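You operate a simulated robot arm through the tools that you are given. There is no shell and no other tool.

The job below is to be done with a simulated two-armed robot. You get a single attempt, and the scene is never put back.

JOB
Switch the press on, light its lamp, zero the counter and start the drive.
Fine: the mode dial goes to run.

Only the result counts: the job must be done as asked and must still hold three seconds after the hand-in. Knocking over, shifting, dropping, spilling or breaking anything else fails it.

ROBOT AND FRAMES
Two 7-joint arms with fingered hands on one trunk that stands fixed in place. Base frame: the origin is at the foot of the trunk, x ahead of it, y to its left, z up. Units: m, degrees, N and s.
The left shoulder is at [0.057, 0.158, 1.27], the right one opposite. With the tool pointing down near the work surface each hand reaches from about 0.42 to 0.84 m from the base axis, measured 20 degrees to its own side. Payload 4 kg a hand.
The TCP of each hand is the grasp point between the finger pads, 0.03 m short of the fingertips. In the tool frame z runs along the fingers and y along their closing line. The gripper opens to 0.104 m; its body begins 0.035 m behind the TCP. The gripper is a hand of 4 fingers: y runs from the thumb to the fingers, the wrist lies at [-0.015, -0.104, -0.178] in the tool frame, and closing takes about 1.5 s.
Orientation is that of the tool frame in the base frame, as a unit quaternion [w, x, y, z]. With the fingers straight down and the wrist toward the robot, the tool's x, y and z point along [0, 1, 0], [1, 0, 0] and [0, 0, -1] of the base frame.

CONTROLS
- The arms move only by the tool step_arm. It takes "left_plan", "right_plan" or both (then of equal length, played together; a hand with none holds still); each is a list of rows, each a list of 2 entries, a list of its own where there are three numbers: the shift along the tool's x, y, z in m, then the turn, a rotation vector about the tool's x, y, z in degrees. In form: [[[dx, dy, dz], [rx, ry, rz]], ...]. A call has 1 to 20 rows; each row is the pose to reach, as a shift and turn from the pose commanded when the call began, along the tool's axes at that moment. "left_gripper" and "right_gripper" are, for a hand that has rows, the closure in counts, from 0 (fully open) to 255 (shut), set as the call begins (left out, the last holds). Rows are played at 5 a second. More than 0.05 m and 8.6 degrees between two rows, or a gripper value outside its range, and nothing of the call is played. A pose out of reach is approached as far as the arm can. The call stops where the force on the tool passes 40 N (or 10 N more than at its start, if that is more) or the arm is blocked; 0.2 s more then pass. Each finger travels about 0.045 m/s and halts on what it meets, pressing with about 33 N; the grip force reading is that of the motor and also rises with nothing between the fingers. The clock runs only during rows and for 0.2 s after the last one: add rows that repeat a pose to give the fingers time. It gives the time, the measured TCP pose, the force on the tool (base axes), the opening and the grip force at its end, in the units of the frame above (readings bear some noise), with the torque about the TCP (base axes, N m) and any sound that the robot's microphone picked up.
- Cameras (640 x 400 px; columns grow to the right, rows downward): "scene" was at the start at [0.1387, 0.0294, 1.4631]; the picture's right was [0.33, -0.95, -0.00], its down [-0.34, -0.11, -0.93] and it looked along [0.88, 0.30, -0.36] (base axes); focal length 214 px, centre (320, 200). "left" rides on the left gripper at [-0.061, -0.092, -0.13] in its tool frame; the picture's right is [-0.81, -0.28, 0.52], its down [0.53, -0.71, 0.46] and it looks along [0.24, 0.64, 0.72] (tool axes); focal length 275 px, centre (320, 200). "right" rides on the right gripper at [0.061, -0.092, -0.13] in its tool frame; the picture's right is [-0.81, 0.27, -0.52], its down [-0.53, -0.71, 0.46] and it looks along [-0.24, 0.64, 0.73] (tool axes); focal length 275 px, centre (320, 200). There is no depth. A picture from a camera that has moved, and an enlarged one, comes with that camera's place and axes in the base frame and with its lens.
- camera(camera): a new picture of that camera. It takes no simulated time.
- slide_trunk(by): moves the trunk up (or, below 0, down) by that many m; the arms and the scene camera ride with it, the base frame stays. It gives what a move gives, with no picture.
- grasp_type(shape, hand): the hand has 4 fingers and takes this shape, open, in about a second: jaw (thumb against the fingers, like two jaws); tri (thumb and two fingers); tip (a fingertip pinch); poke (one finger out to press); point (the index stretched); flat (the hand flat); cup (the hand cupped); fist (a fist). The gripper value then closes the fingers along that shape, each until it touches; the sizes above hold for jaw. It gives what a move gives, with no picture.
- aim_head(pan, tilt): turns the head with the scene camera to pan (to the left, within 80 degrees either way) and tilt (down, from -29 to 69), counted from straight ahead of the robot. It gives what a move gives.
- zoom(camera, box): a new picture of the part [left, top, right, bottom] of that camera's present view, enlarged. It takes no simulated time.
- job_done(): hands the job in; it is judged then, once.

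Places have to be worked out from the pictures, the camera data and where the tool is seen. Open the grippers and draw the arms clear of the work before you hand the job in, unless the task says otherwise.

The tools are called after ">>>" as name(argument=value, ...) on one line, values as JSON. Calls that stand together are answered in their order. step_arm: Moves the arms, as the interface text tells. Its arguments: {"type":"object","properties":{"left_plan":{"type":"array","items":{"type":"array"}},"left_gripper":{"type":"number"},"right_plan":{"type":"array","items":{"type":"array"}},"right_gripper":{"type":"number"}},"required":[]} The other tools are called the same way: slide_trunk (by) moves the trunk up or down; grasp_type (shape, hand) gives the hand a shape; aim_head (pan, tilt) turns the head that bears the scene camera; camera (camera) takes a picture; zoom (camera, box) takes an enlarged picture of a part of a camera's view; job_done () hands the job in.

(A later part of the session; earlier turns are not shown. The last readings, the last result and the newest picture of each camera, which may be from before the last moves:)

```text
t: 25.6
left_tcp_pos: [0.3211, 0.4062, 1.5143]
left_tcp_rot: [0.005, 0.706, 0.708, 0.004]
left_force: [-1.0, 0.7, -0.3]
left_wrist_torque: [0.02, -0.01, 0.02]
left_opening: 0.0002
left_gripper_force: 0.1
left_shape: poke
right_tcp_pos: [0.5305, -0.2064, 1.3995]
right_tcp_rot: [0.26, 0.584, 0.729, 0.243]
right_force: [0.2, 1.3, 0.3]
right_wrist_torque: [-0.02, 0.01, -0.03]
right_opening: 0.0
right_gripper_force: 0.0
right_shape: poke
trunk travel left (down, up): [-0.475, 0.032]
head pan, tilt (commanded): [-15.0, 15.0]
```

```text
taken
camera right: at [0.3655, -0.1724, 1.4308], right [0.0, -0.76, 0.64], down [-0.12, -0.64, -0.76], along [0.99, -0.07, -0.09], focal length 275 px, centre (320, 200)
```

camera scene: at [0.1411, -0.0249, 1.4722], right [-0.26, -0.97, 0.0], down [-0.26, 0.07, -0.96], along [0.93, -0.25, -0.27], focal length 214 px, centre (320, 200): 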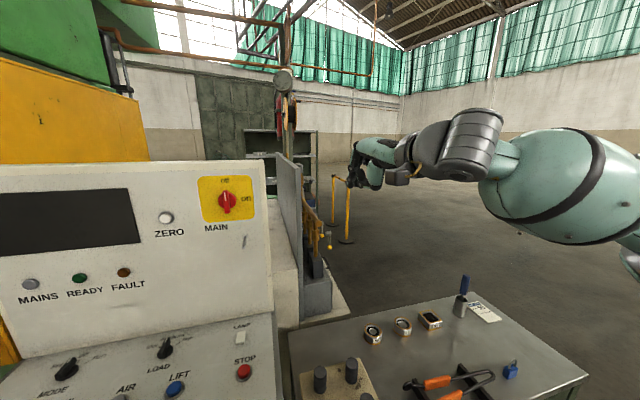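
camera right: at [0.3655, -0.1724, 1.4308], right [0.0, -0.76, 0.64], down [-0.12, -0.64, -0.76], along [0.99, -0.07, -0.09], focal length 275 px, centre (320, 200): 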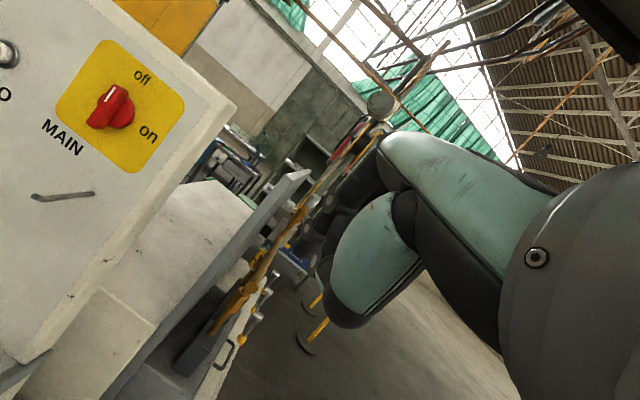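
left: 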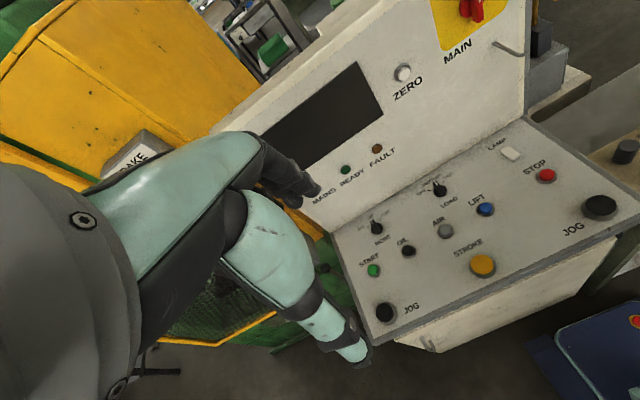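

The index finger is now visible from the side in the scene view; I zoom in on it.

>>> zoom(camera="scene", box=[310, 110, 440, 210])

>>> zoom(camera="right", box=[250, 170, 380, 300])

>>> camera(camera="left")

```text
4.00 times, centred on (375, 160) of scene
camera zoom: at [0.1411, -0.0249, 1.4722], right [-0.26, -0.97, 0.0], down [-0.26, 0.07, -0.96], along [0.93, -0.25, -0.27], focal length 858 px, centre (100, 360)
```

zoom: 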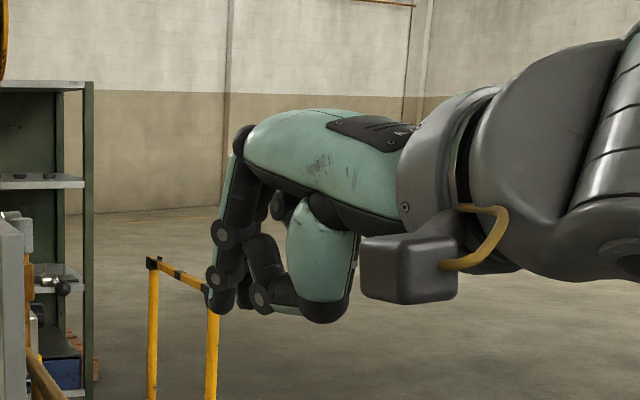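

```text
3.08 times, centred on (315, 235) of right
camera zoom: at [0.3655, -0.1724, 1.4308], right [0.0, -0.76, 0.64], down [-0.12, -0.64, -0.76], along [0.99, -0.07, -0.09], focal length 847 px, centre (335, 92)
```

zoom: 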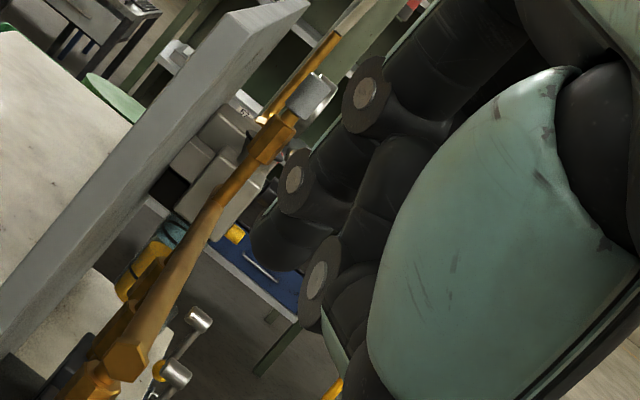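

```text
taken
camera left: at [0.2275, 0.3447, 1.6431], right [-0.27, -0.81, -0.52], down [-0.71, 0.53, -0.46], along [0.65, 0.25, -0.72], focal length 275 px, centre (320, 200)
```

left: 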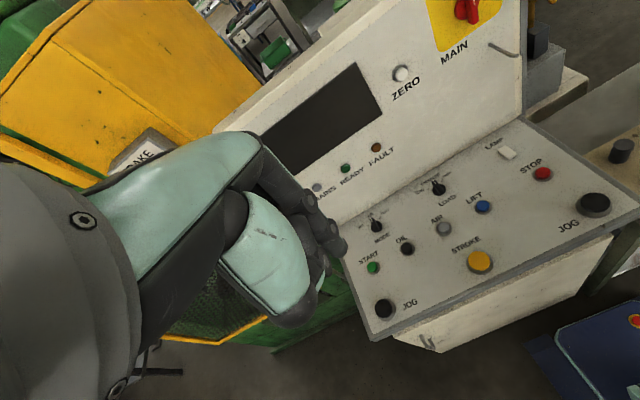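

Triangulated: the poke tip is at about tool [0.010, -0.003, 0.026] (right hand; mirrored x for left). The hand's back is nearly level, so the "point" shape may give a horizontal stretched index, better for the vertical panel. I try it on the right hand here.

>>> grasp_type(hand="right", shape="point")

>>> zoom(camera="scene", box=[310, 110, 440, 210])

>>> camera(camera="right")

```text
t: 26.5
left_tcp_pos: [0.3211, 0.4066, 1.5148]
left_tcp_rot: [0.005, 0.707, 0.707, 0.004]
left_force: [0.0, 0.0, -0.2]
left_wrist_torque: [0.01, -0.01, 0.02]
left_opening: 0.0
left_gripper_force: 0.0
left_shape: poke
right_tcp_pos: [0.5301, -0.2076, 1.3995]
right_tcp_rot: [0.259, 0.585, 0.73, 0.242]
right_force: [-0.9, -0.7, -0.3]
right_wrist_torque: [0.01, 0.0, 0.02]
right_opening: 0.0
right_gripper_force: 0.0
right_shape: point
trunk travel left (down, up): [-0.475, 0.032]
head pan, tilt (commanded): [-15.0, 15.0]
```

```text
4.00 times, centred on (375, 160) of scene
camera zoom: at [0.1411, -0.025, 1.4722], right [-0.26, -0.97, 0.0], down [-0.26, 0.07, -0.96], along [0.93, -0.25, -0.27], focal length 858 px, centre (100, 360)
```

zoom: 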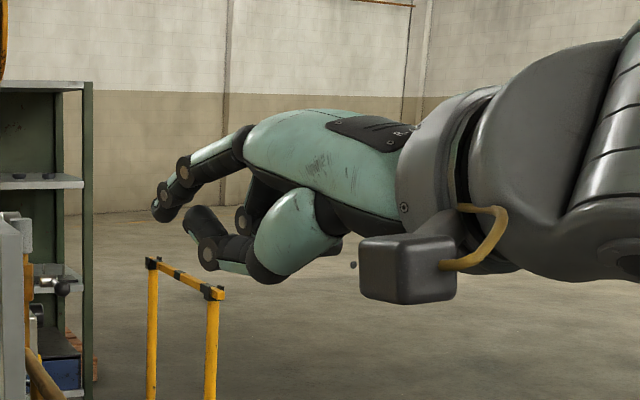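

```text
taken
camera right: at [0.3656, -0.1724, 1.4308], right [0.0, -0.76, 0.64], down [-0.12, -0.64, -0.76], along [0.99, -0.07, -0.1], focal length 275 px, centre (320, 200)
```

right: 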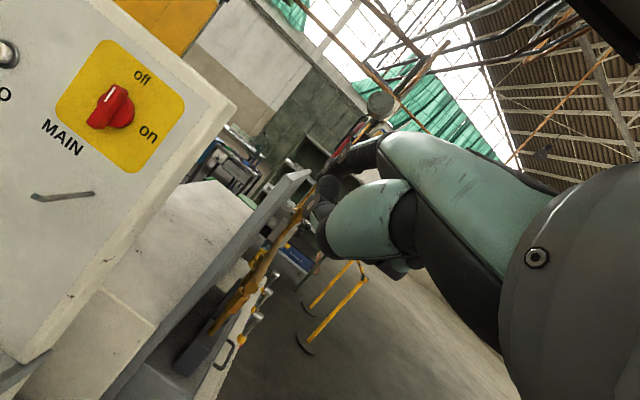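

In "point" the thumb sits just under the index, so "poke" is better for turning. I leave the right hand there and bring the left hand (poke) toward the front of the panel, pitching it up 45°.

>>> step_arm(left_plan=[[[-0.0259, 0.0274, 0.0119], [-5.625, 0, 0]], [[-0.0518, 0.0548, 0.0238], [-11.25, 0, 0]], [[-0.0776, 0.0821, 0.0356], [-16.875, 0, 0]], [[-0.1035, 0.1095, 0.0475], [-22.5, 0, 0]], [[-0.1294, 0.1369, 0.0594], [-28.125, 0, 0]], [[-0.1553, 0.1643, 0.0713], [-33.75, 0, 0]], [[-0.1811, 0.1916, 0.0831], [-39.375, 0, 0]], [[-0.207, 0.219, 0.095], [-45, 0, 0]], [[-0.207, 0.219, 0.095], [-45, 0, 0]]])

>>> aim_head(pan=5, tilt=20)

>>> camera(camera="scene")

>>> camera(camera="left")

```text
t: 28.5
left_tcp_pos: [0.5396, 0.199, 1.4183]
left_tcp_rot: [0.275, 0.651, 0.652, 0.275]
left_force: [-0.3, 1.1, 0.3]
left_wrist_torque: [-0.01, 0.02, -0.02]
left_opening: 0.0
left_gripper_force: 0.0
left_shape: poke
right_tcp_pos: [0.5295, -0.2071, 1.4018]
right_tcp_rot: [0.26, 0.584, 0.73, 0.243]
right_force: [-0.6, -0.6, -0.5]
right_wrist_torque: [0.0, -0.02, 0.0]
right_opening: 0.0
right_gripper_force: 0.1
right_shape: point
trunk travel left (down, up): [-0.475, 0.032]
head pan, tilt (commanded): [-15.0, 15.0]
```

```text
t: 29.3
left_tcp_pos: [0.5406, 0.1987, 1.419]
left_tcp_rot: [0.274, 0.651, 0.652, 0.275]
left_force: [0.3, 0.1, 0.4]
left_wrist_torque: [0.0, 0.02, 0.02]
left_opening: 0.0002
left_gripper_force: 0.1
left_shape: poke
right_tcp_pos: [0.529, -0.2068, 1.4009]
right_tcp_rot: [0.259, 0.585, 0.729, 0.243]
right_force: [0.0, -0.3, -0.1]
right_wrist_torque: [-0.02, 0.0, 0.02]
right_opening: 0.0001
right_gripper_force: 0.0
right_shape: point
trunk travel left (down, up): [-0.475, 0.032]
head pan, tilt (commanded): [5.0, 20.0]
```

```text
taken
camera scene: at [0.1429, 0.0072, 1.4641], right [0.09, -1.0, 0.0], down [-0.35, -0.03, -0.94], along [0.93, 0.08, -0.35], focal length 214 px, centre (320, 200)
```

scene: 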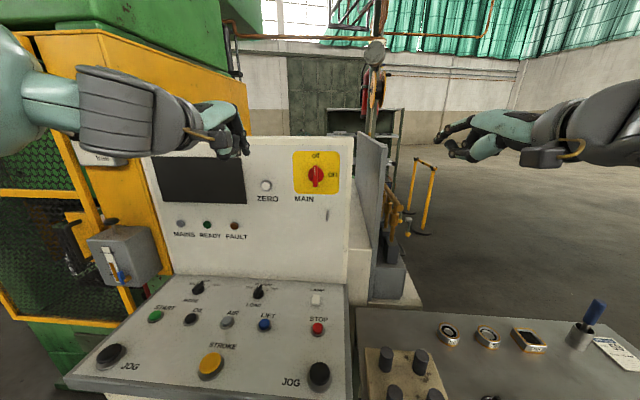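

```text
taken
camera left: at [0.3811, 0.137, 1.4438], right [0.18, -0.81, -0.56], down [-0.17, 0.53, -0.83], along [0.97, 0.25, -0.04], focal length 275 px, centre (320, 200)
```

left: 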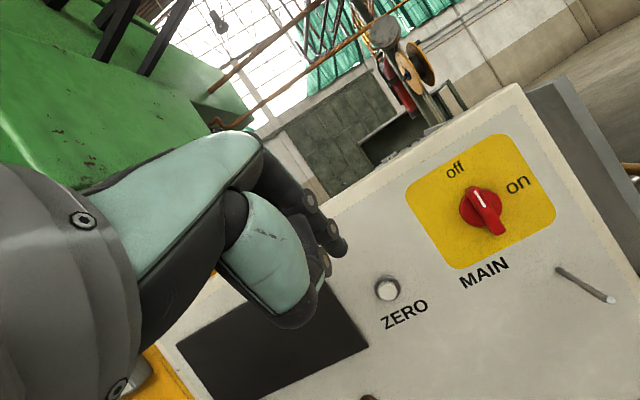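

The left camera sees both the fingertip and the knob well. I zoom in to refine the knob and ZERO positions.

>>> zoom(camera="left", box=[380, 120, 580, 245])

>>> zoom(camera="left", box=[280, 180, 440, 340])

>>> zoom(camera="scene", box=[180, 90, 360, 230])

```text
3.20 times, centred on (480, 182) of left
camera zoom: at [0.3811, 0.137, 1.4438], right [0.18, -0.81, -0.56], down [-0.17, 0.53, -0.83], along [0.97, 0.25, -0.04], focal length 881 px, centre (-192, 256)
```

zoom: 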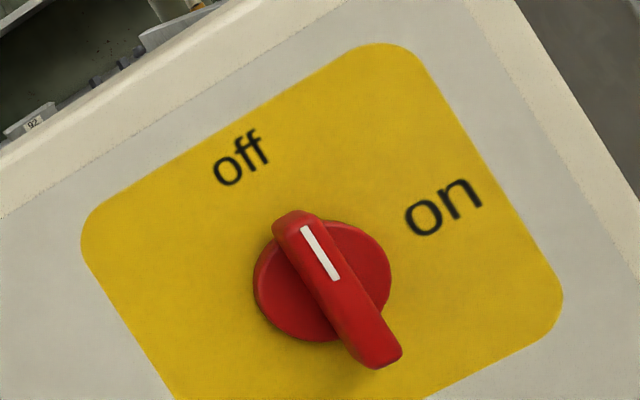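

```text
2.50 times, centred on (360, 260) of left
camera zoom: at [0.3811, 0.137, 1.4438], right [0.18, -0.81, -0.56], down [-0.17, 0.53, -0.83], along [0.97, 0.25, -0.04], focal length 688 px, centre (220, 50)
```

zoom: 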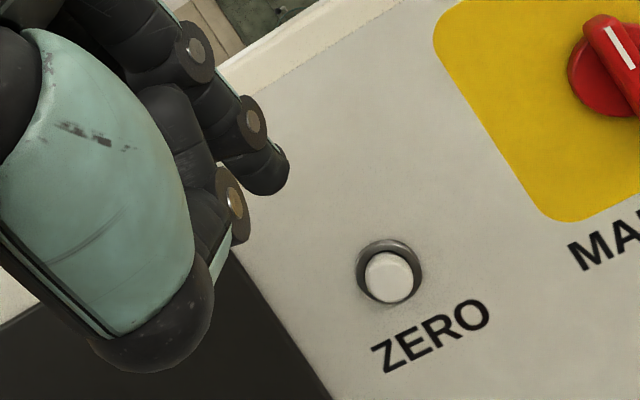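

```text
2.86 times, centred on (270, 160) of scene
camera zoom: at [0.1429, 0.0072, 1.4641], right [0.09, -1.0, 0.0], down [-0.35, -0.03, -0.94], along [0.93, 0.08, -0.35], focal length 613 px, centre (463, 314)
```

zoom: 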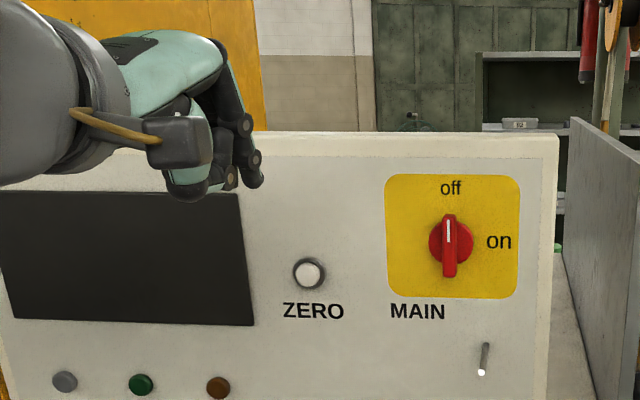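

Estimates: bar face ≈ [0.705–0.713, 0.070, 1.320], left poke tip ≈ [0.563, 0.192, 1.396]. I move the tip to about [0.695, 0.103, 1.342], to the left of the bar's upper half and just short of its face.

>>> step_arm(left_plan=[[[-0.0177, 0.0107, 0.0265], [0, 0, 0]], [[-0.0355, 0.0214, 0.0531], [0, 0, 0]], [[-0.0532, 0.032, 0.0796], [0, 0, 0]], [[-0.071, 0.0427, 0.1062], [0, 0, 0]], [[-0.0887, 0.0534, 0.1327], [0, 0, 0]], [[-0.0887, 0.0534, 0.1327], [0, 0, 0]]])

>>> zoom(camera="left", box=[270, 170, 470, 345])

>>> zoom(camera="scene", box=[240, 120, 370, 220])

```text
t: 30.7
left_tcp_pos: [0.6727, 0.1124, 1.368]
left_tcp_rot: [0.274, 0.65, 0.652, 0.276]
left_force: [-0.3, 0.1, -0.6]
left_wrist_torque: [0.0, 0.03, -0.01]
left_opening: 0.0
left_gripper_force: 0.1
left_shape: poke
right_tcp_pos: [0.5286, -0.2062, 1.4005]
right_tcp_rot: [0.261, 0.585, 0.728, 0.242]
right_force: [-0.4, -0.4, 0.9]
right_wrist_torque: [0.01, 0.03, -0.03]
right_opening: 0.0
right_gripper_force: 0.1
right_shape: point
trunk travel left (down, up): [-0.475, 0.032]
head pan, tilt (commanded): [5.0, 20.0]
```

```text
2.29 times, centred on (370, 258) of left
camera zoom: at [0.5146, 0.0502, 1.3924], right [0.18, -0.81, -0.56], down [-0.17, 0.53, -0.83], along [0.97, 0.25, -0.04], focal length 629 px, centre (206, 69)
```

zoom: 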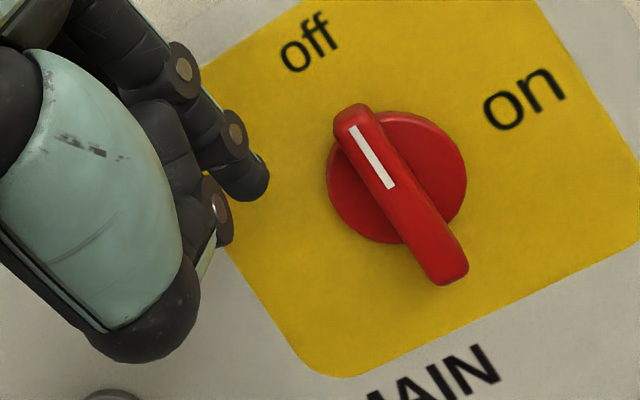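

```text
4.00 times, centred on (305, 170) of scene
camera zoom: at [0.1426, 0.0075, 1.4642], right [0.09, -1.0, 0.0], down [-0.35, -0.03, -0.94], along [0.93, 0.08, -0.35], focal length 858 px, centre (380, 320)
```

zoom: 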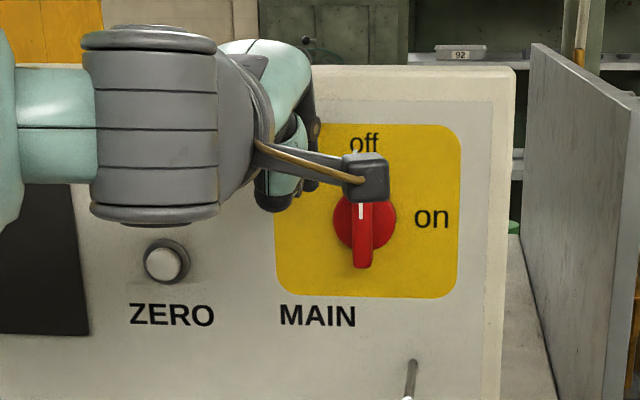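

Two left-camera views agree very well: bar face centre [0.7097, 0.0705, 1.3183], panel plane x≈0.726. I now place the fingertip beside the bar's upper end at x≈0.719 without touching it yet.

>>> step_arm(left_plan=[[[-0.0114, -0.0063, 0.0061], [0, 0, 0]], [[-0.0114, 0.0021, 0.0147], [0, 0, 0]], [[-0.0114, 0.0107, 0.0235], [0, 0, 0]], [[-0.0114, 0.0107, 0.0235], [0, 0, 0]]])

>>> zoom(camera="left", box=[270, 170, 470, 345])

>>> zoom(camera="scene", box=[280, 140, 345, 190])

```text
t: 31.7
left_tcp_pos: [0.6931, 0.1113, 1.356]
left_tcp_rot: [0.274, 0.652, 0.652, 0.274]
left_force: [0.1, -0.1, -0.9]
left_wrist_torque: [0.02, -0.01, -0.02]
left_opening: 0.0
left_gripper_force: 0.0
left_shape: poke
left hand out of reach, approached as far as the arm can: row 2, 3, 4
right_tcp_pos: [0.531, -0.208, 1.3996]
right_tcp_rot: [0.259, 0.585, 0.73, 0.243]
right_force: [-0.3, -0.1, -0.2]
right_wrist_torque: [0.0, 0.02, 0.04]
right_opening: 0.0
right_gripper_force: 0.1
right_shape: point
trunk travel left (down, up): [-0.475, 0.032]
head pan, tilt (commanded): [5.0, 20.0]
```

```text
2.29 times, centred on (370, 258) of left
camera zoom: at [0.5345, 0.0487, 1.3814], right [0.18, -0.81, -0.56], down [-0.17, 0.53, -0.83], along [0.97, 0.24, -0.04], focal length 629 px, centre (206, 69)
```

zoom: 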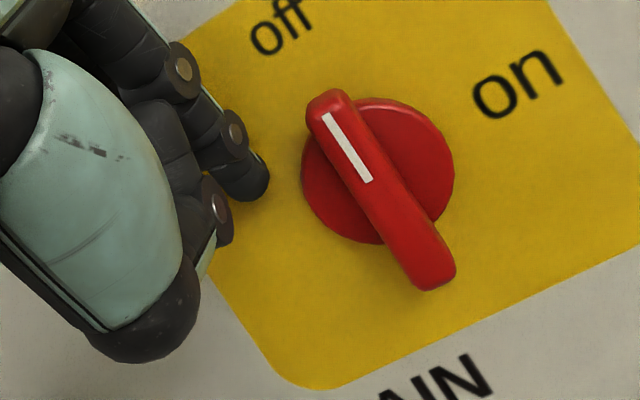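

```text
8.00 times, centred on (312, 165) of scene
camera zoom: at [0.1451, 0.0072, 1.4639], right [0.09, -1.0, 0.0], down [-0.35, -0.03, -0.93], along [0.93, 0.08, -0.36], focal length 1716 px, centre (380, 480)
```

zoom: 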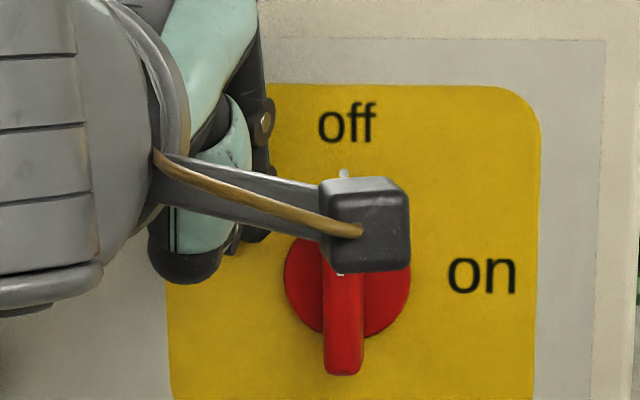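

The arm hit a wrist limit reaching rightward. Yawing the hand 15° to the right relaxes the wrist, so I do that in place (tip still clear of the bar).

>>> step_arm(left_plan=[[[0, -0.005, -0.005], [0, -3.6, 3.5]], [[0, -0.007, -0.007], [0, -7.2, 7.0]], [[0, -0.007, -0.007], [0, -10.7, 10.5]], [[0, -0.007, -0.007], [0, -10.7, 10.5]]])

>>> zoom(camera="left", box=[270, 170, 470, 345])

```text
t: 32.7
left_tcp_pos: [0.6798, 0.111, 1.3579]
left_tcp_rot: [0.307, 0.731, 0.561, 0.237]
left_force: [-1.5, -0.1, 0.1]
left_wrist_torque: [0.0, 0.0, 0.02]
left_opening: 0.0
left_gripper_force: 0.0
left_shape: poke
right_tcp_pos: [0.5299, -0.2073, 1.4002]
right_tcp_rot: [0.259, 0.585, 0.73, 0.242]
right_force: [-0.1, 0.2, 0.3]
right_wrist_torque: [0.02, 0.02, -0.03]
right_opening: 0.0
right_gripper_force: 0.1
right_shape: point
trunk travel left (down, up): [-0.475, 0.032]
head pan, tilt (commanded): [5.0, 20.0]
```

```text
2.29 times, centred on (370, 258) of left
camera zoom: at [0.5113, 0.0923, 1.3818], right [-0.04, -0.83, -0.56], down [-0.03, 0.56, -0.83], along [1.0, -0.01, -0.04], focal length 629 px, centre (206, 69)
```

zoom: 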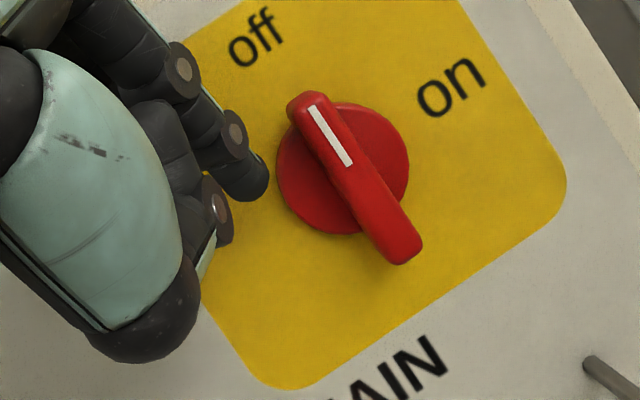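

The hand is now in reach; tip ≈ [0.698, 0.098, 1.336]. I advance it forward ~2 cm beside the bar (still 1 cm to its left).

>>> step_arm(left_plan=[[[0.0008, 0.0077, 0.0076], [0, 0, 0]], [[0.0016, 0.0154, 0.0151], [0, 0, 0]], [[0.0016, 0.0154, 0.0151], [0, 0, 0]], [[0.0016, 0.0154, 0.0151], [0, 0, 0]]])

>>> zoom(camera="left", box=[270, 170, 470, 345])

```text
t: 33.7
left_tcp_pos: [0.7009, 0.1046, 1.3583]
left_tcp_rot: [0.308, 0.731, 0.561, 0.237]
left_force: [-4.4, -1.0, 0.1]
left_wrist_torque: [0.0, 0.0, 0.03]
left_opening: 0.0
left_gripper_force: 0.0
left_shape: poke
right_tcp_pos: [0.5292, -0.2067, 1.4002]
right_tcp_rot: [0.26, 0.585, 0.729, 0.243]
right_force: [0.4, -0.8, 0.1]
right_wrist_torque: [0.02, 0.03, 0.01]
right_opening: 0.0
right_gripper_force: 0.1
right_shape: point
trunk travel left (down, up): [-0.475, 0.032]
head pan, tilt (commanded): [5.0, 20.0]
```

```text
2.29 times, centred on (370, 258) of left
camera zoom: at [0.532, 0.0865, 1.3831], right [-0.04, -0.83, -0.56], down [-0.03, 0.56, -0.83], along [1.0, -0.01, -0.04], focal length 629 px, centre (206, 69)
```

zoom: 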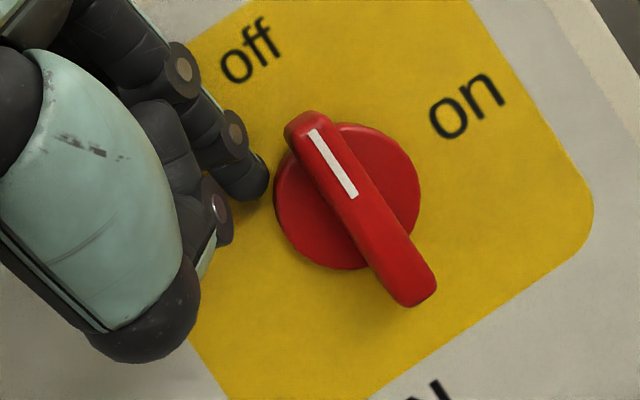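

The tip (≈[0.719, 0.092, 1.337]) is right beside the bar with only a ~4 N touch. I push the bar's upper end rightward along an arc, first to about 45°, then check.

>>> step_arm(left_plan=[[[-0.0041, 0.0005, -0.0014], [0, 0, 0]], [[-0.0082, 0.0015, -0.0013], [0, 0, 0]], [[-0.0117, 0.0033, -0.0017], [0, 0, 0]], [[-0.0152, 0.005, -0.002], [0, 0, 0]], [[-0.019, 0.006, -0.0016], [0, 0, 0]], [[-0.0227, 0.007, -0.0012], [0, 0, 0]], [[-0.0265, 0.0075, -0.0002], [0, 0, 0]], [[-0.0302, 0.0077, 0.0009], [0, 0, 0]]])

>>> zoom(camera="left", box=[270, 170, 470, 345])

>>> zoom(camera="scene", box=[240, 120, 370, 220])

```text
t: 35.5
left_tcp_pos: [0.6991, 0.0757, 1.3626]
left_tcp_rot: [0.308, 0.73, 0.561, 0.238]
left_force: [-4.0, 2.1, -0.6]
left_wrist_torque: [0.01, 0.01, 0.1]
left_opening: 0.0
left_gripper_force: 0.0
left_shape: poke
right_tcp_pos: [0.5295, -0.2072, 1.3997]
right_tcp_rot: [0.26, 0.585, 0.729, 0.242]
right_force: [-0.1, 0.8, 1.2]
right_wrist_torque: [0.02, -0.02, 0.03]
right_opening: 0.0
right_gripper_force: 0.2
right_shape: point
trunk travel left (down, up): [-0.475, 0.032]
head pan, tilt (commanded): [5.0, 20.0]
```

```text
2.29 times, centred on (370, 258) of left
camera zoom: at [0.5317, 0.0567, 1.3876], right [-0.04, -0.83, -0.56], down [-0.03, 0.56, -0.83], along [1.0, -0.01, -0.04], focal length 629 px, centre (206, 69)
```

zoom: 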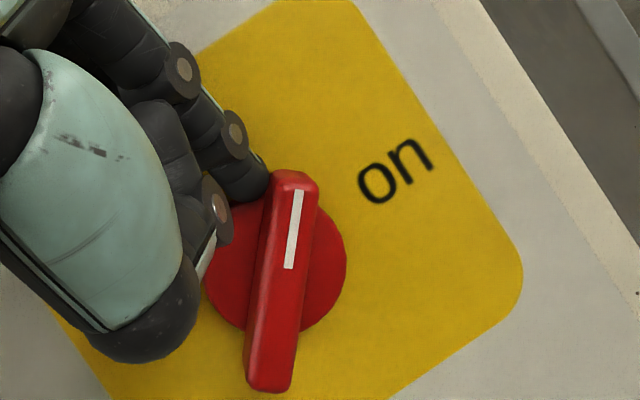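

```text
4.00 times, centred on (305, 170) of scene
camera zoom: at [0.1427, 0.0075, 1.4641], right [0.09, -1.0, 0.0], down [-0.35, -0.03, -0.94], along [0.93, 0.08, -0.35], focal length 858 px, centre (380, 320)
```

zoom: 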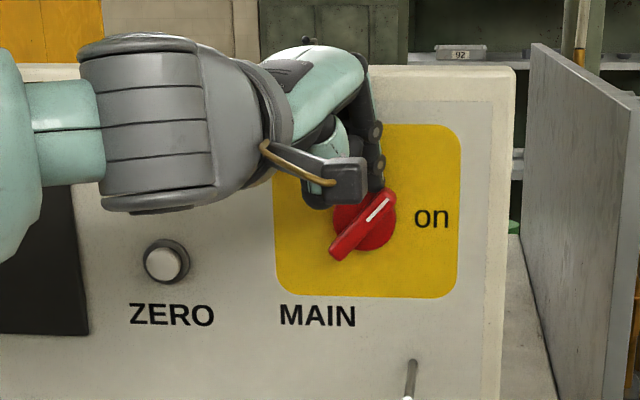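

The knob has turned about 40°. I continue the arc down to the "on" position.

>>> step_arm(left_plan=[[[-0.0034, -0.0005, 0.0018], [0, 0, 0]], [[-0.0068, -0.0011, 0.0035], [0, 0, 0]], [[-0.0098, -0.0022, 0.0057], [0, 0, 0]], [[-0.0127, -0.0034, 0.0079], [0, 0, 0]], [[-0.015, -0.0051, 0.0105], [0, 0, 0]], [[-0.0173, -0.0069, 0.0132], [0, 0, 0]], [[-0.0188, -0.009, 0.0158], [0, 0, 0]]])

>>> zoom(camera="left", box=[270, 170, 470, 345])

>>> camera(camera="scene")

>>> zoom(camera="scene", box=[240, 120, 370, 220])

```text
t: 37.1
left_tcp_pos: [0.6908, 0.0661, 1.3487]
left_tcp_rot: [0.31, 0.73, 0.561, 0.239]
left_force: [1.0, 1.6, 9.5]
left_wrist_torque: [0.0, -0.23, 0.07]
left_opening: 0.0
left_gripper_force: 0.1
left_shape: poke
left hand out of reach, approached as far as the arm can: row 2, 3, 4, 5, 6, 7
right_tcp_pos: [0.5294, -0.2069, 1.4001]
right_tcp_rot: [0.26, 0.585, 0.729, 0.242]
right_force: [-0.2, -0.3, -0.3]
right_wrist_torque: [-0.01, -0.01, 0.01]
right_opening: 0.0
right_gripper_force: 0.1
right_shape: point
trunk travel left (down, up): [-0.475, 0.032]
head pan, tilt (commanded): [5.0, 20.0]
```

```text
2.29 times, centred on (370, 258) of left
camera zoom: at [0.5234, 0.0482, 1.3725], right [-0.03, -0.83, -0.56], down [-0.02, 0.56, -0.83], along [1.0, -0.01, -0.04], focal length 629 px, centre (206, 69)
```

zoom: 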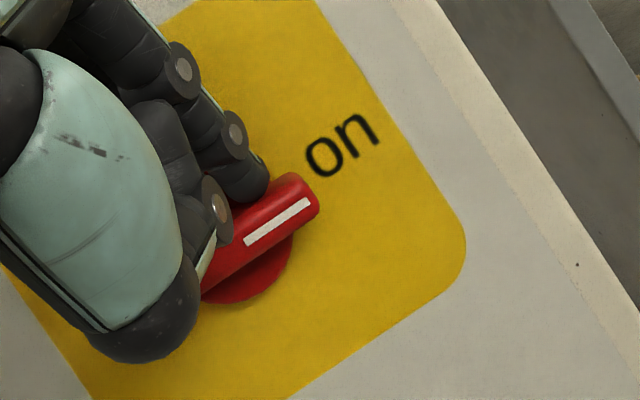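

```text
taken
camera scene: at [0.1427, 0.0077, 1.4642], right [0.09, -1.0, 0.0], down [-0.35, -0.03, -0.94], along [0.93, 0.08, -0.35], focal length 214 px, centre (320, 200)
```

scene: 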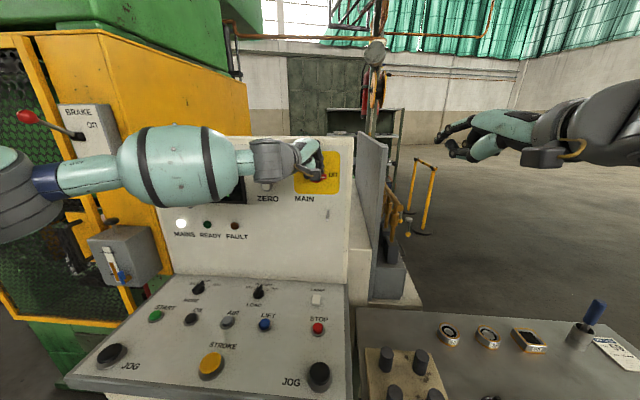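

```text
4.00 times, centred on (305, 170) of scene
camera zoom: at [0.1427, 0.0077, 1.4642], right [0.09, -1.0, 0.0], down [-0.35, -0.03, -0.94], along [0.93, 0.08, -0.35], focal length 858 px, centre (380, 320)
```

zoom: 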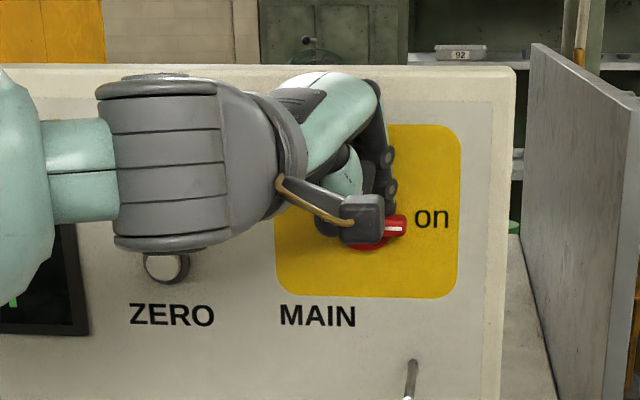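

MAINS lamp lit and the display came on; the switch is at "on". I back the finger off and move the left hand in front of the ZERO button (~4–5 cm short).

>>> step_arm(left_plan=[[[-0.0052, 0.0008, -0.0278], [0, 0, 0]], [[0.0042, -0.0083, -0.0514], [0, 0, 0]], [[0.0136, -0.0173, -0.0749], [0, 0, 0]], [[0.0565, -0.0349, -0.0737], [0, 0, 0]], [[0.0995, -0.0525, -0.0726], [0, 0, 0]], [[0.1424, -0.0701, -0.0714], [0, 0, 0]], [[0.1477, -0.086, -0.0274], [0, 0, 0]], [[0.1477, -0.086, -0.0274], [0, 0, 0]]])

>>> camera(camera="left")

>>> camera(camera="scene")

>>> zoom(camera="scene", box=[150, 130, 360, 250])

```text
t: 38.9
left_tcp_pos: [0.6547, 0.2304, 1.3006]
left_tcp_rot: [0.307, 0.731, 0.561, 0.237]
left_force: [0.5, -0.1, -0.2]
left_wrist_torque: [0.0, 0.03, 0.0]
left_opening: 0.0
left_gripper_force: 0.0
left_shape: poke
right_tcp_pos: [0.5311, -0.2062, 1.3997]
right_tcp_rot: [0.259, 0.584, 0.73, 0.243]
right_force: [-0.3, -0.1, 0.1]
right_wrist_torque: [-0.03, 0.0, -0.01]
right_opening: 0.0002
right_gripper_force: 0.0
right_shape: point
trunk travel left (down, up): [-0.475, 0.032]
head pan, tilt (commanded): [5.0, 20.0]
```

```text
taken
camera left: at [0.4871, 0.2122, 1.3257], right [-0.04, -0.83, -0.56], down [-0.03, 0.56, -0.83], along [1.0, -0.01, -0.04], focal length 275 px, centre (320, 200)
```

left: 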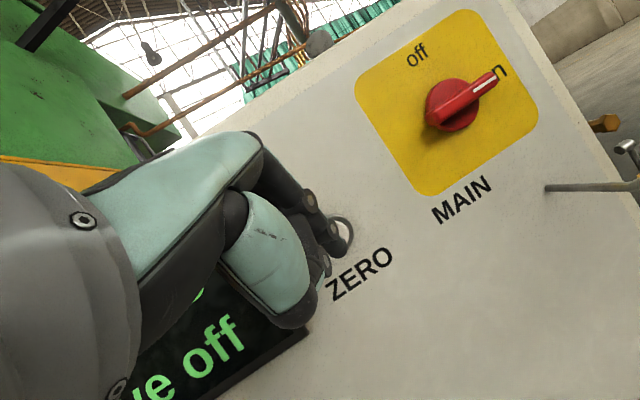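

```text
taken
camera scene: at [0.1444, 0.007, 1.4639], right [0.09, -1.0, 0.0], down [-0.35, -0.03, -0.93], along [0.93, 0.08, -0.36], focal length 214 px, centre (320, 200)
```

scene: 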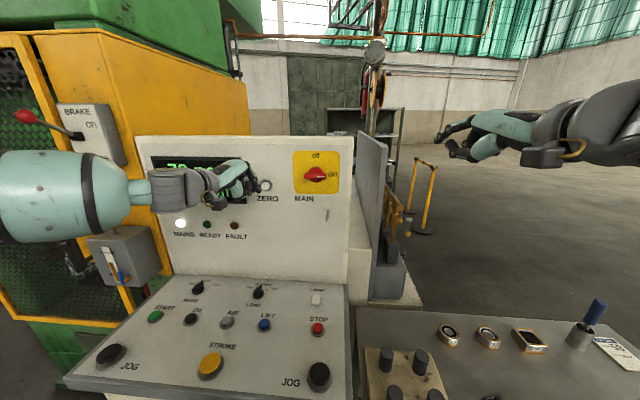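

```text
3.05 times, centred on (255, 190) of scene
camera zoom: at [0.1444, 0.007, 1.4639], right [0.09, -1.0, 0.0], down [-0.35, -0.03, -0.93], along [0.93, 0.08, -0.36], focal length 654 px, centre (518, 230)
```

zoom: 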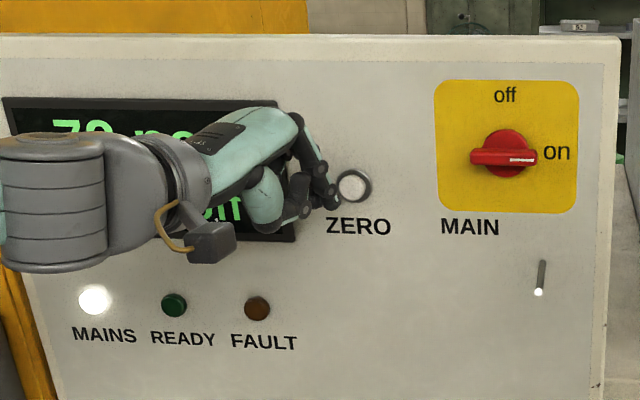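

MAIN is at "on". The display shows a count and "drive off". I zoom in to align the fingertip with ZERO.

>>> zoom(camera="left", box=[270, 180, 430, 300])

>>> zoom(camera="scene", box=[230, 160, 290, 210])

```text
3.33 times, centred on (350, 240) of left
camera zoom: at [0.4871, 0.2122, 1.3257], right [-0.04, -0.83, -0.56], down [-0.03, 0.56, -0.83], along [1.0, -0.01, -0.04], focal length 918 px, centre (220, 67)
```

zoom: 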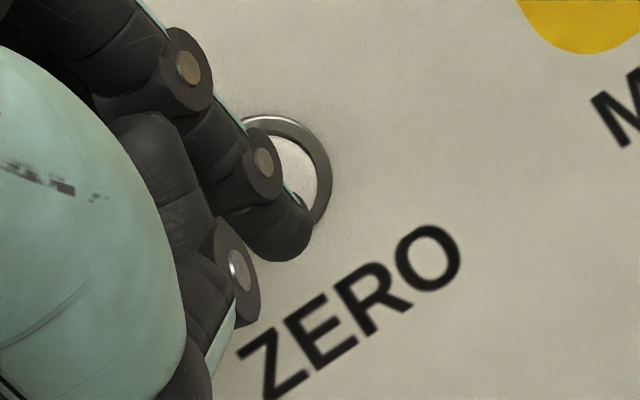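

```text
8.00 times, centred on (260, 185) of scene
camera zoom: at [0.1444, 0.007, 1.4639], right [0.09, -1.0, 0.0], down [-0.35, -0.03, -0.93], along [0.93, 0.08, -0.36], focal length 1716 px, centre (800, 320)
```

zoom: 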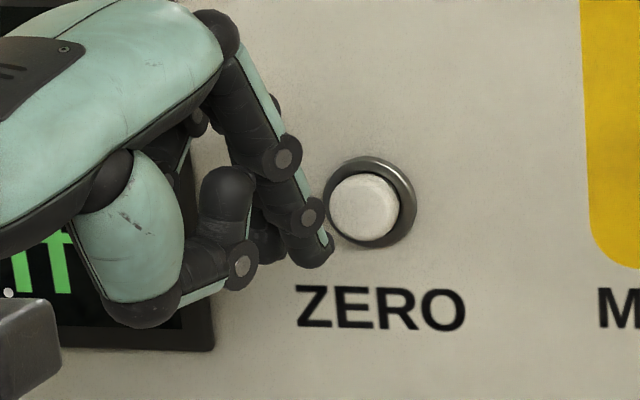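

ZERO centre ≈ [0.72, 0.2125, 1.285]; tip contact point is at about [0.675, 0.219, 1.285]. I shift 6 mm right and advance gradually until it contacts, watching the force.

>>> step_arm(left_plan=[[[0.0015, 0.0214, 0.0219], [0, 0, 0]], [[0.0031, 0.0255, 0.0261], [0, 0, 0]], [[0.0041, 0.0282, 0.0288], [0, 0, 0]], [[0.0046, 0.0296, 0.0302], [0, 0, 0]], [[0.0052, 0.0309, 0.0316], [0, 0, 0]]])

>>> zoom(camera="scene", box=[150, 130, 360, 250])

>>> zoom(camera="left", box=[270, 180, 430, 300])

```text
t: 40.1
left_tcp_pos: [0.6927, 0.2241, 1.3037]
left_tcp_rot: [0.31, 0.729, 0.561, 0.239]
left_force: [-15.8, 5.6, 5.6]
left_wrist_torque: [0.07, 0.12, 0.11]
left_opening: 0.0
left_gripper_force: 0.1
left_shape: poke
right_tcp_pos: [0.5247, -0.2049, 1.403]
right_tcp_rot: [0.26, 0.584, 0.73, 0.243]
right_force: [0.8, -0.4, 1.4]
right_wrist_torque: [-0.03, -0.04, 0.01]
right_opening: 0.0
right_gripper_force: 0.1
right_shape: point
trunk travel left (down, up): [-0.475, 0.032]
head pan, tilt (commanded): [5.0, 20.0]
heard: click
```

```text
3.05 times, centred on (255, 190) of scene
camera zoom: at [0.138, 0.0087, 1.4646], right [0.09, -1.0, 0.0], down [-0.35, -0.03, -0.94], along [0.93, 0.08, -0.35], focal length 654 px, centre (518, 230)
```

zoom: 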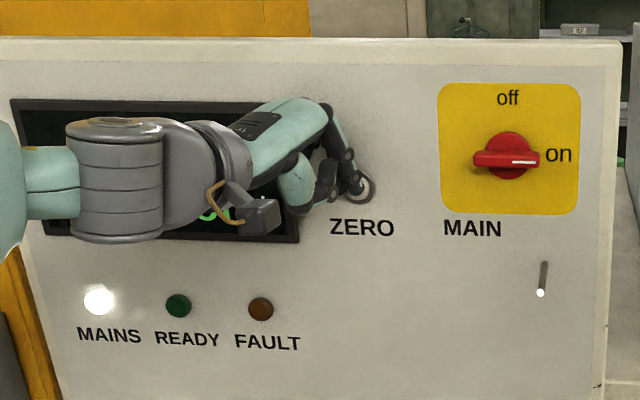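

```text
3.33 times, centred on (350, 240) of left
camera zoom: at [0.525, 0.2062, 1.3282], right [-0.03, -0.83, -0.56], down [-0.03, 0.56, -0.83], along [1.0, -0.01, -0.04], focal length 918 px, centre (220, 67)
```

zoom: 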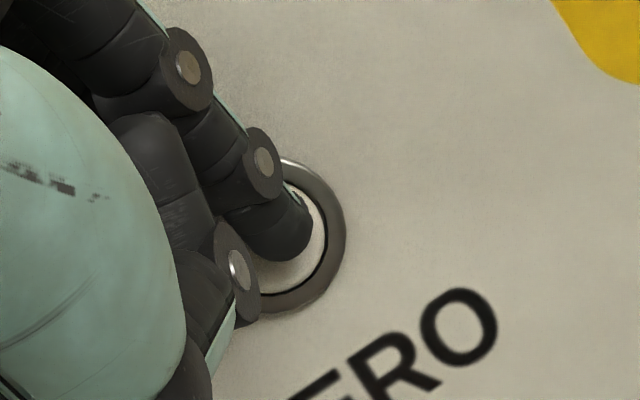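

A click was heard at ~16 N. I retract the finger and check the display.

>>> step_arm(left_plan=[[[-0.0046, -0.012, -0.0123], [0, 0, 0]], [[-0.0077, -0.0202, -0.0207], [0, 0, 0]], [[0.0004, -0.0326, -0.0477], [0, 0, 0]], [[0.0084, -0.0451, -0.0748], [0, 0, 0]], [[0.0287, -0.0688, -0.107], [0, 0, 0]], [[0.0287, -0.0688, -0.107], [0, 0, 0]]])

>>> camera(camera="scene")

>>> camera(camera="left")

```text
t: 41.5
left_tcp_pos: [0.5834, 0.2842, 1.328]
left_tcp_rot: [0.308, 0.731, 0.561, 0.236]
left_force: [0.0, 0.0, 0.0]
left_wrist_torque: [-0.02, -0.02, 0.03]
left_opening: 0.0
left_gripper_force: 0.0
left_shape: poke
right_tcp_pos: [0.5306, -0.2067, 1.4001]
right_tcp_rot: [0.26, 0.585, 0.729, 0.243]
right_force: [-0.3, -0.2, -1.1]
right_wrist_torque: [0.01, 0.03, 0.05]
right_opening: 0.0
right_gripper_force: 0.1
right_shape: point
trunk travel left (down, up): [-0.475, 0.032]
head pan, tilt (commanded): [5.0, 20.0]
```

```text
taken
camera scene: at [0.1436, 0.0071, 1.464], right [0.09, -1.0, 0.0], down [-0.35, -0.03, -0.94], along [0.93, 0.08, -0.35], focal length 214 px, centre (320, 200)
```

scene: 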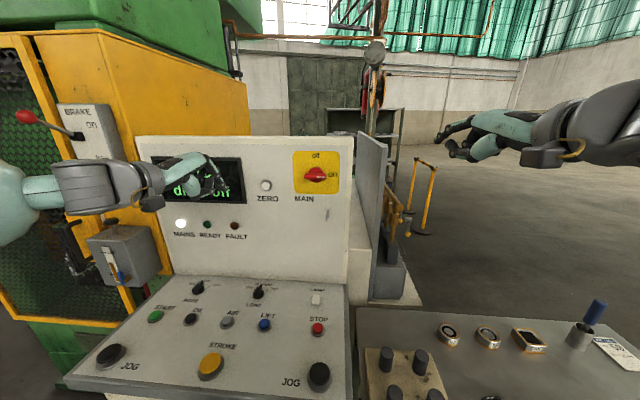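

```text
taken
camera left: at [0.415, 0.2655, 1.353], right [-0.04, -0.83, -0.56], down [-0.03, 0.56, -0.83], along [1.0, -0.01, -0.04], focal length 275 px, centre (320, 200)
```

left: 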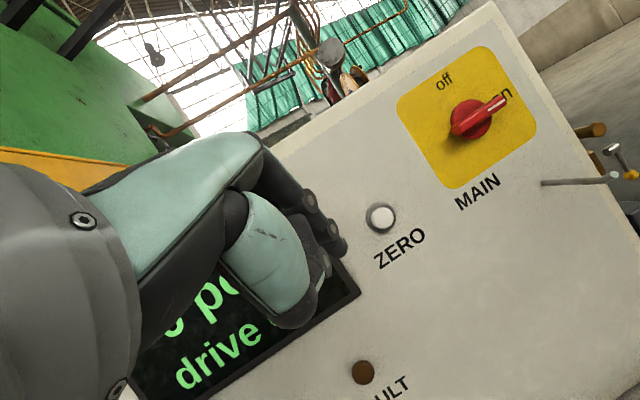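

Display now reads "0 pc… / drive off" – counter zeroed. Next I bring the left hand down over the console (tool pointing down) toward the MODE dial.

>>> step_arm(left_plan=[[[0.0204, -0.0291, 0.0127], [7.57, 0.995, -2.363]], [[0.0409, -0.0581, 0.0253], [15.13, 1.99, -4.73]], [[0.0613, -0.0872, 0.038], [22.7, 2.985, -7.09]], [[0.0817, -0.1163, 0.0507], [30.27, 3.98, -9.45]], [[0.1022, -0.1453, 0.0633], [37.83, 4.975, -11.82]], [[0.1226, -0.1744, 0.076], [45.4, 5.97, -14.18]], [[0.1226, -0.1744, 0.076], [45.4, 5.97, -14.18]]])

>>> aim_head(pan=35, tilt=38)

>>> camera(camera="scene")

>>> camera(camera="left")

```text
t: 43.1
left_tcp_pos: [0.5523, 0.4204, 1.1506]
left_tcp_rot: [0.001, 0.707, 0.707, 0.0]
left_force: [-0.1, -0.2, -0.5]
left_wrist_torque: [0.02, 0.01, -0.01]
left_opening: 0.0
left_gripper_force: 0.1
left_shape: poke
right_tcp_pos: [0.5289, -0.2073, 1.4004]
right_tcp_rot: [0.259, 0.585, 0.729, 0.242]
right_force: [-0.2, 0.3, -0.1]
right_wrist_torque: [0.0, 0.02, -0.04]
right_opening: 0.0
right_gripper_force: 0.0
right_shape: point
trunk travel left (down, up): [-0.475, 0.032]
head pan, tilt (commanded): [5.0, 20.0]
```

```text
t: 44.1
left_tcp_pos: [0.5548, 0.4217, 1.1483]
left_tcp_rot: [0.001, 0.707, 0.707, 0.001]
left_force: [0.2, 0.2, -0.6]
left_wrist_torque: [0.02, 0.02, -0.02]
left_opening: 0.0001
left_gripper_force: 0.1
left_shape: poke
right_tcp_pos: [0.5297, -0.2067, 1.3996]
right_tcp_rot: [0.259, 0.585, 0.729, 0.243]
right_force: [-0.7, 0.4, -0.5]
right_wrist_torque: [-0.02, 0.05, 0.02]
right_opening: 0.0
right_gripper_force: 0.0
right_shape: point
trunk travel left (down, up): [-0.475, 0.032]
head pan, tilt (commanded): [35.0, 38.0]
```

```text
taken
camera scene: at [0.1215, 0.0489, 1.4359], right [0.57, -0.82, -0.01], down [-0.51, -0.35, -0.78], along [0.64, 0.45, -0.62], focal length 214 px, centre (320, 200)
```

scene: 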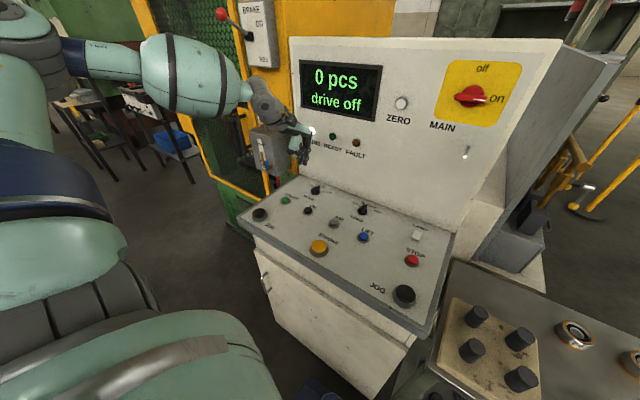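

```text
taken
camera left: at [0.4609, 0.3586, 1.279], right [-0.27, -0.81, -0.52], down [-0.71, 0.53, -0.46], along [0.65, 0.24, -0.72], focal length 275 px, centre (320, 200)
```

left: 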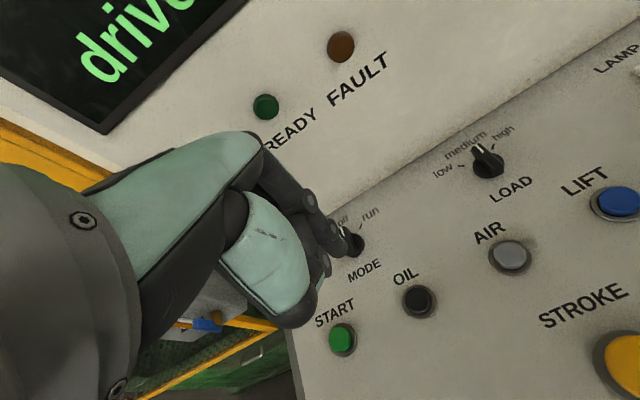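

The counter reads 0 pcs. I zoom on the MODE dial and START in the left camera.

>>> zoom(camera="left", box=[290, 180, 430, 360])

>>> zoom(camera="scene", box=[240, 170, 380, 260])

```text
2.22 times, centred on (360, 270) of left
camera zoom: at [0.4609, 0.3586, 1.279], right [-0.27, -0.81, -0.52], down [-0.71, 0.53, -0.46], along [0.65, 0.24, -0.72], focal length 612 px, centre (231, 44)
```

zoom: 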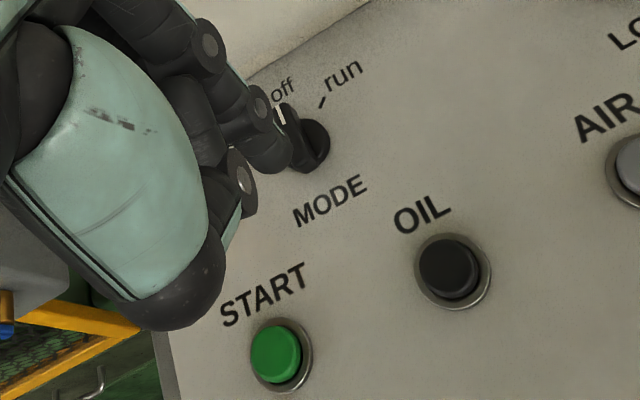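

```text
4.44 times, centred on (310, 215) of scene
camera zoom: at [0.1215, 0.0489, 1.4359], right [0.57, -0.82, -0.01], down [-0.51, -0.35, -0.78], along [0.64, 0.45, -0.62], focal length 953 px, centre (364, 133)
```

zoom: 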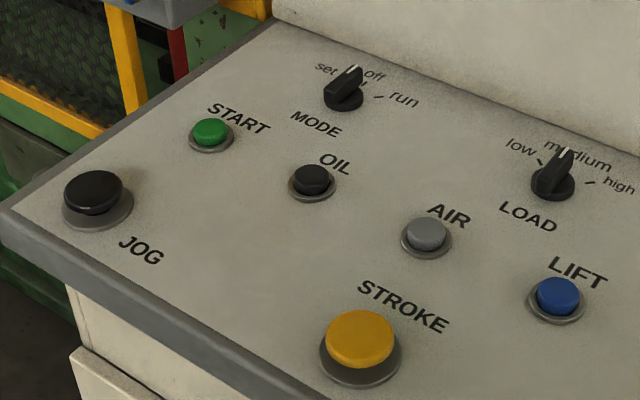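

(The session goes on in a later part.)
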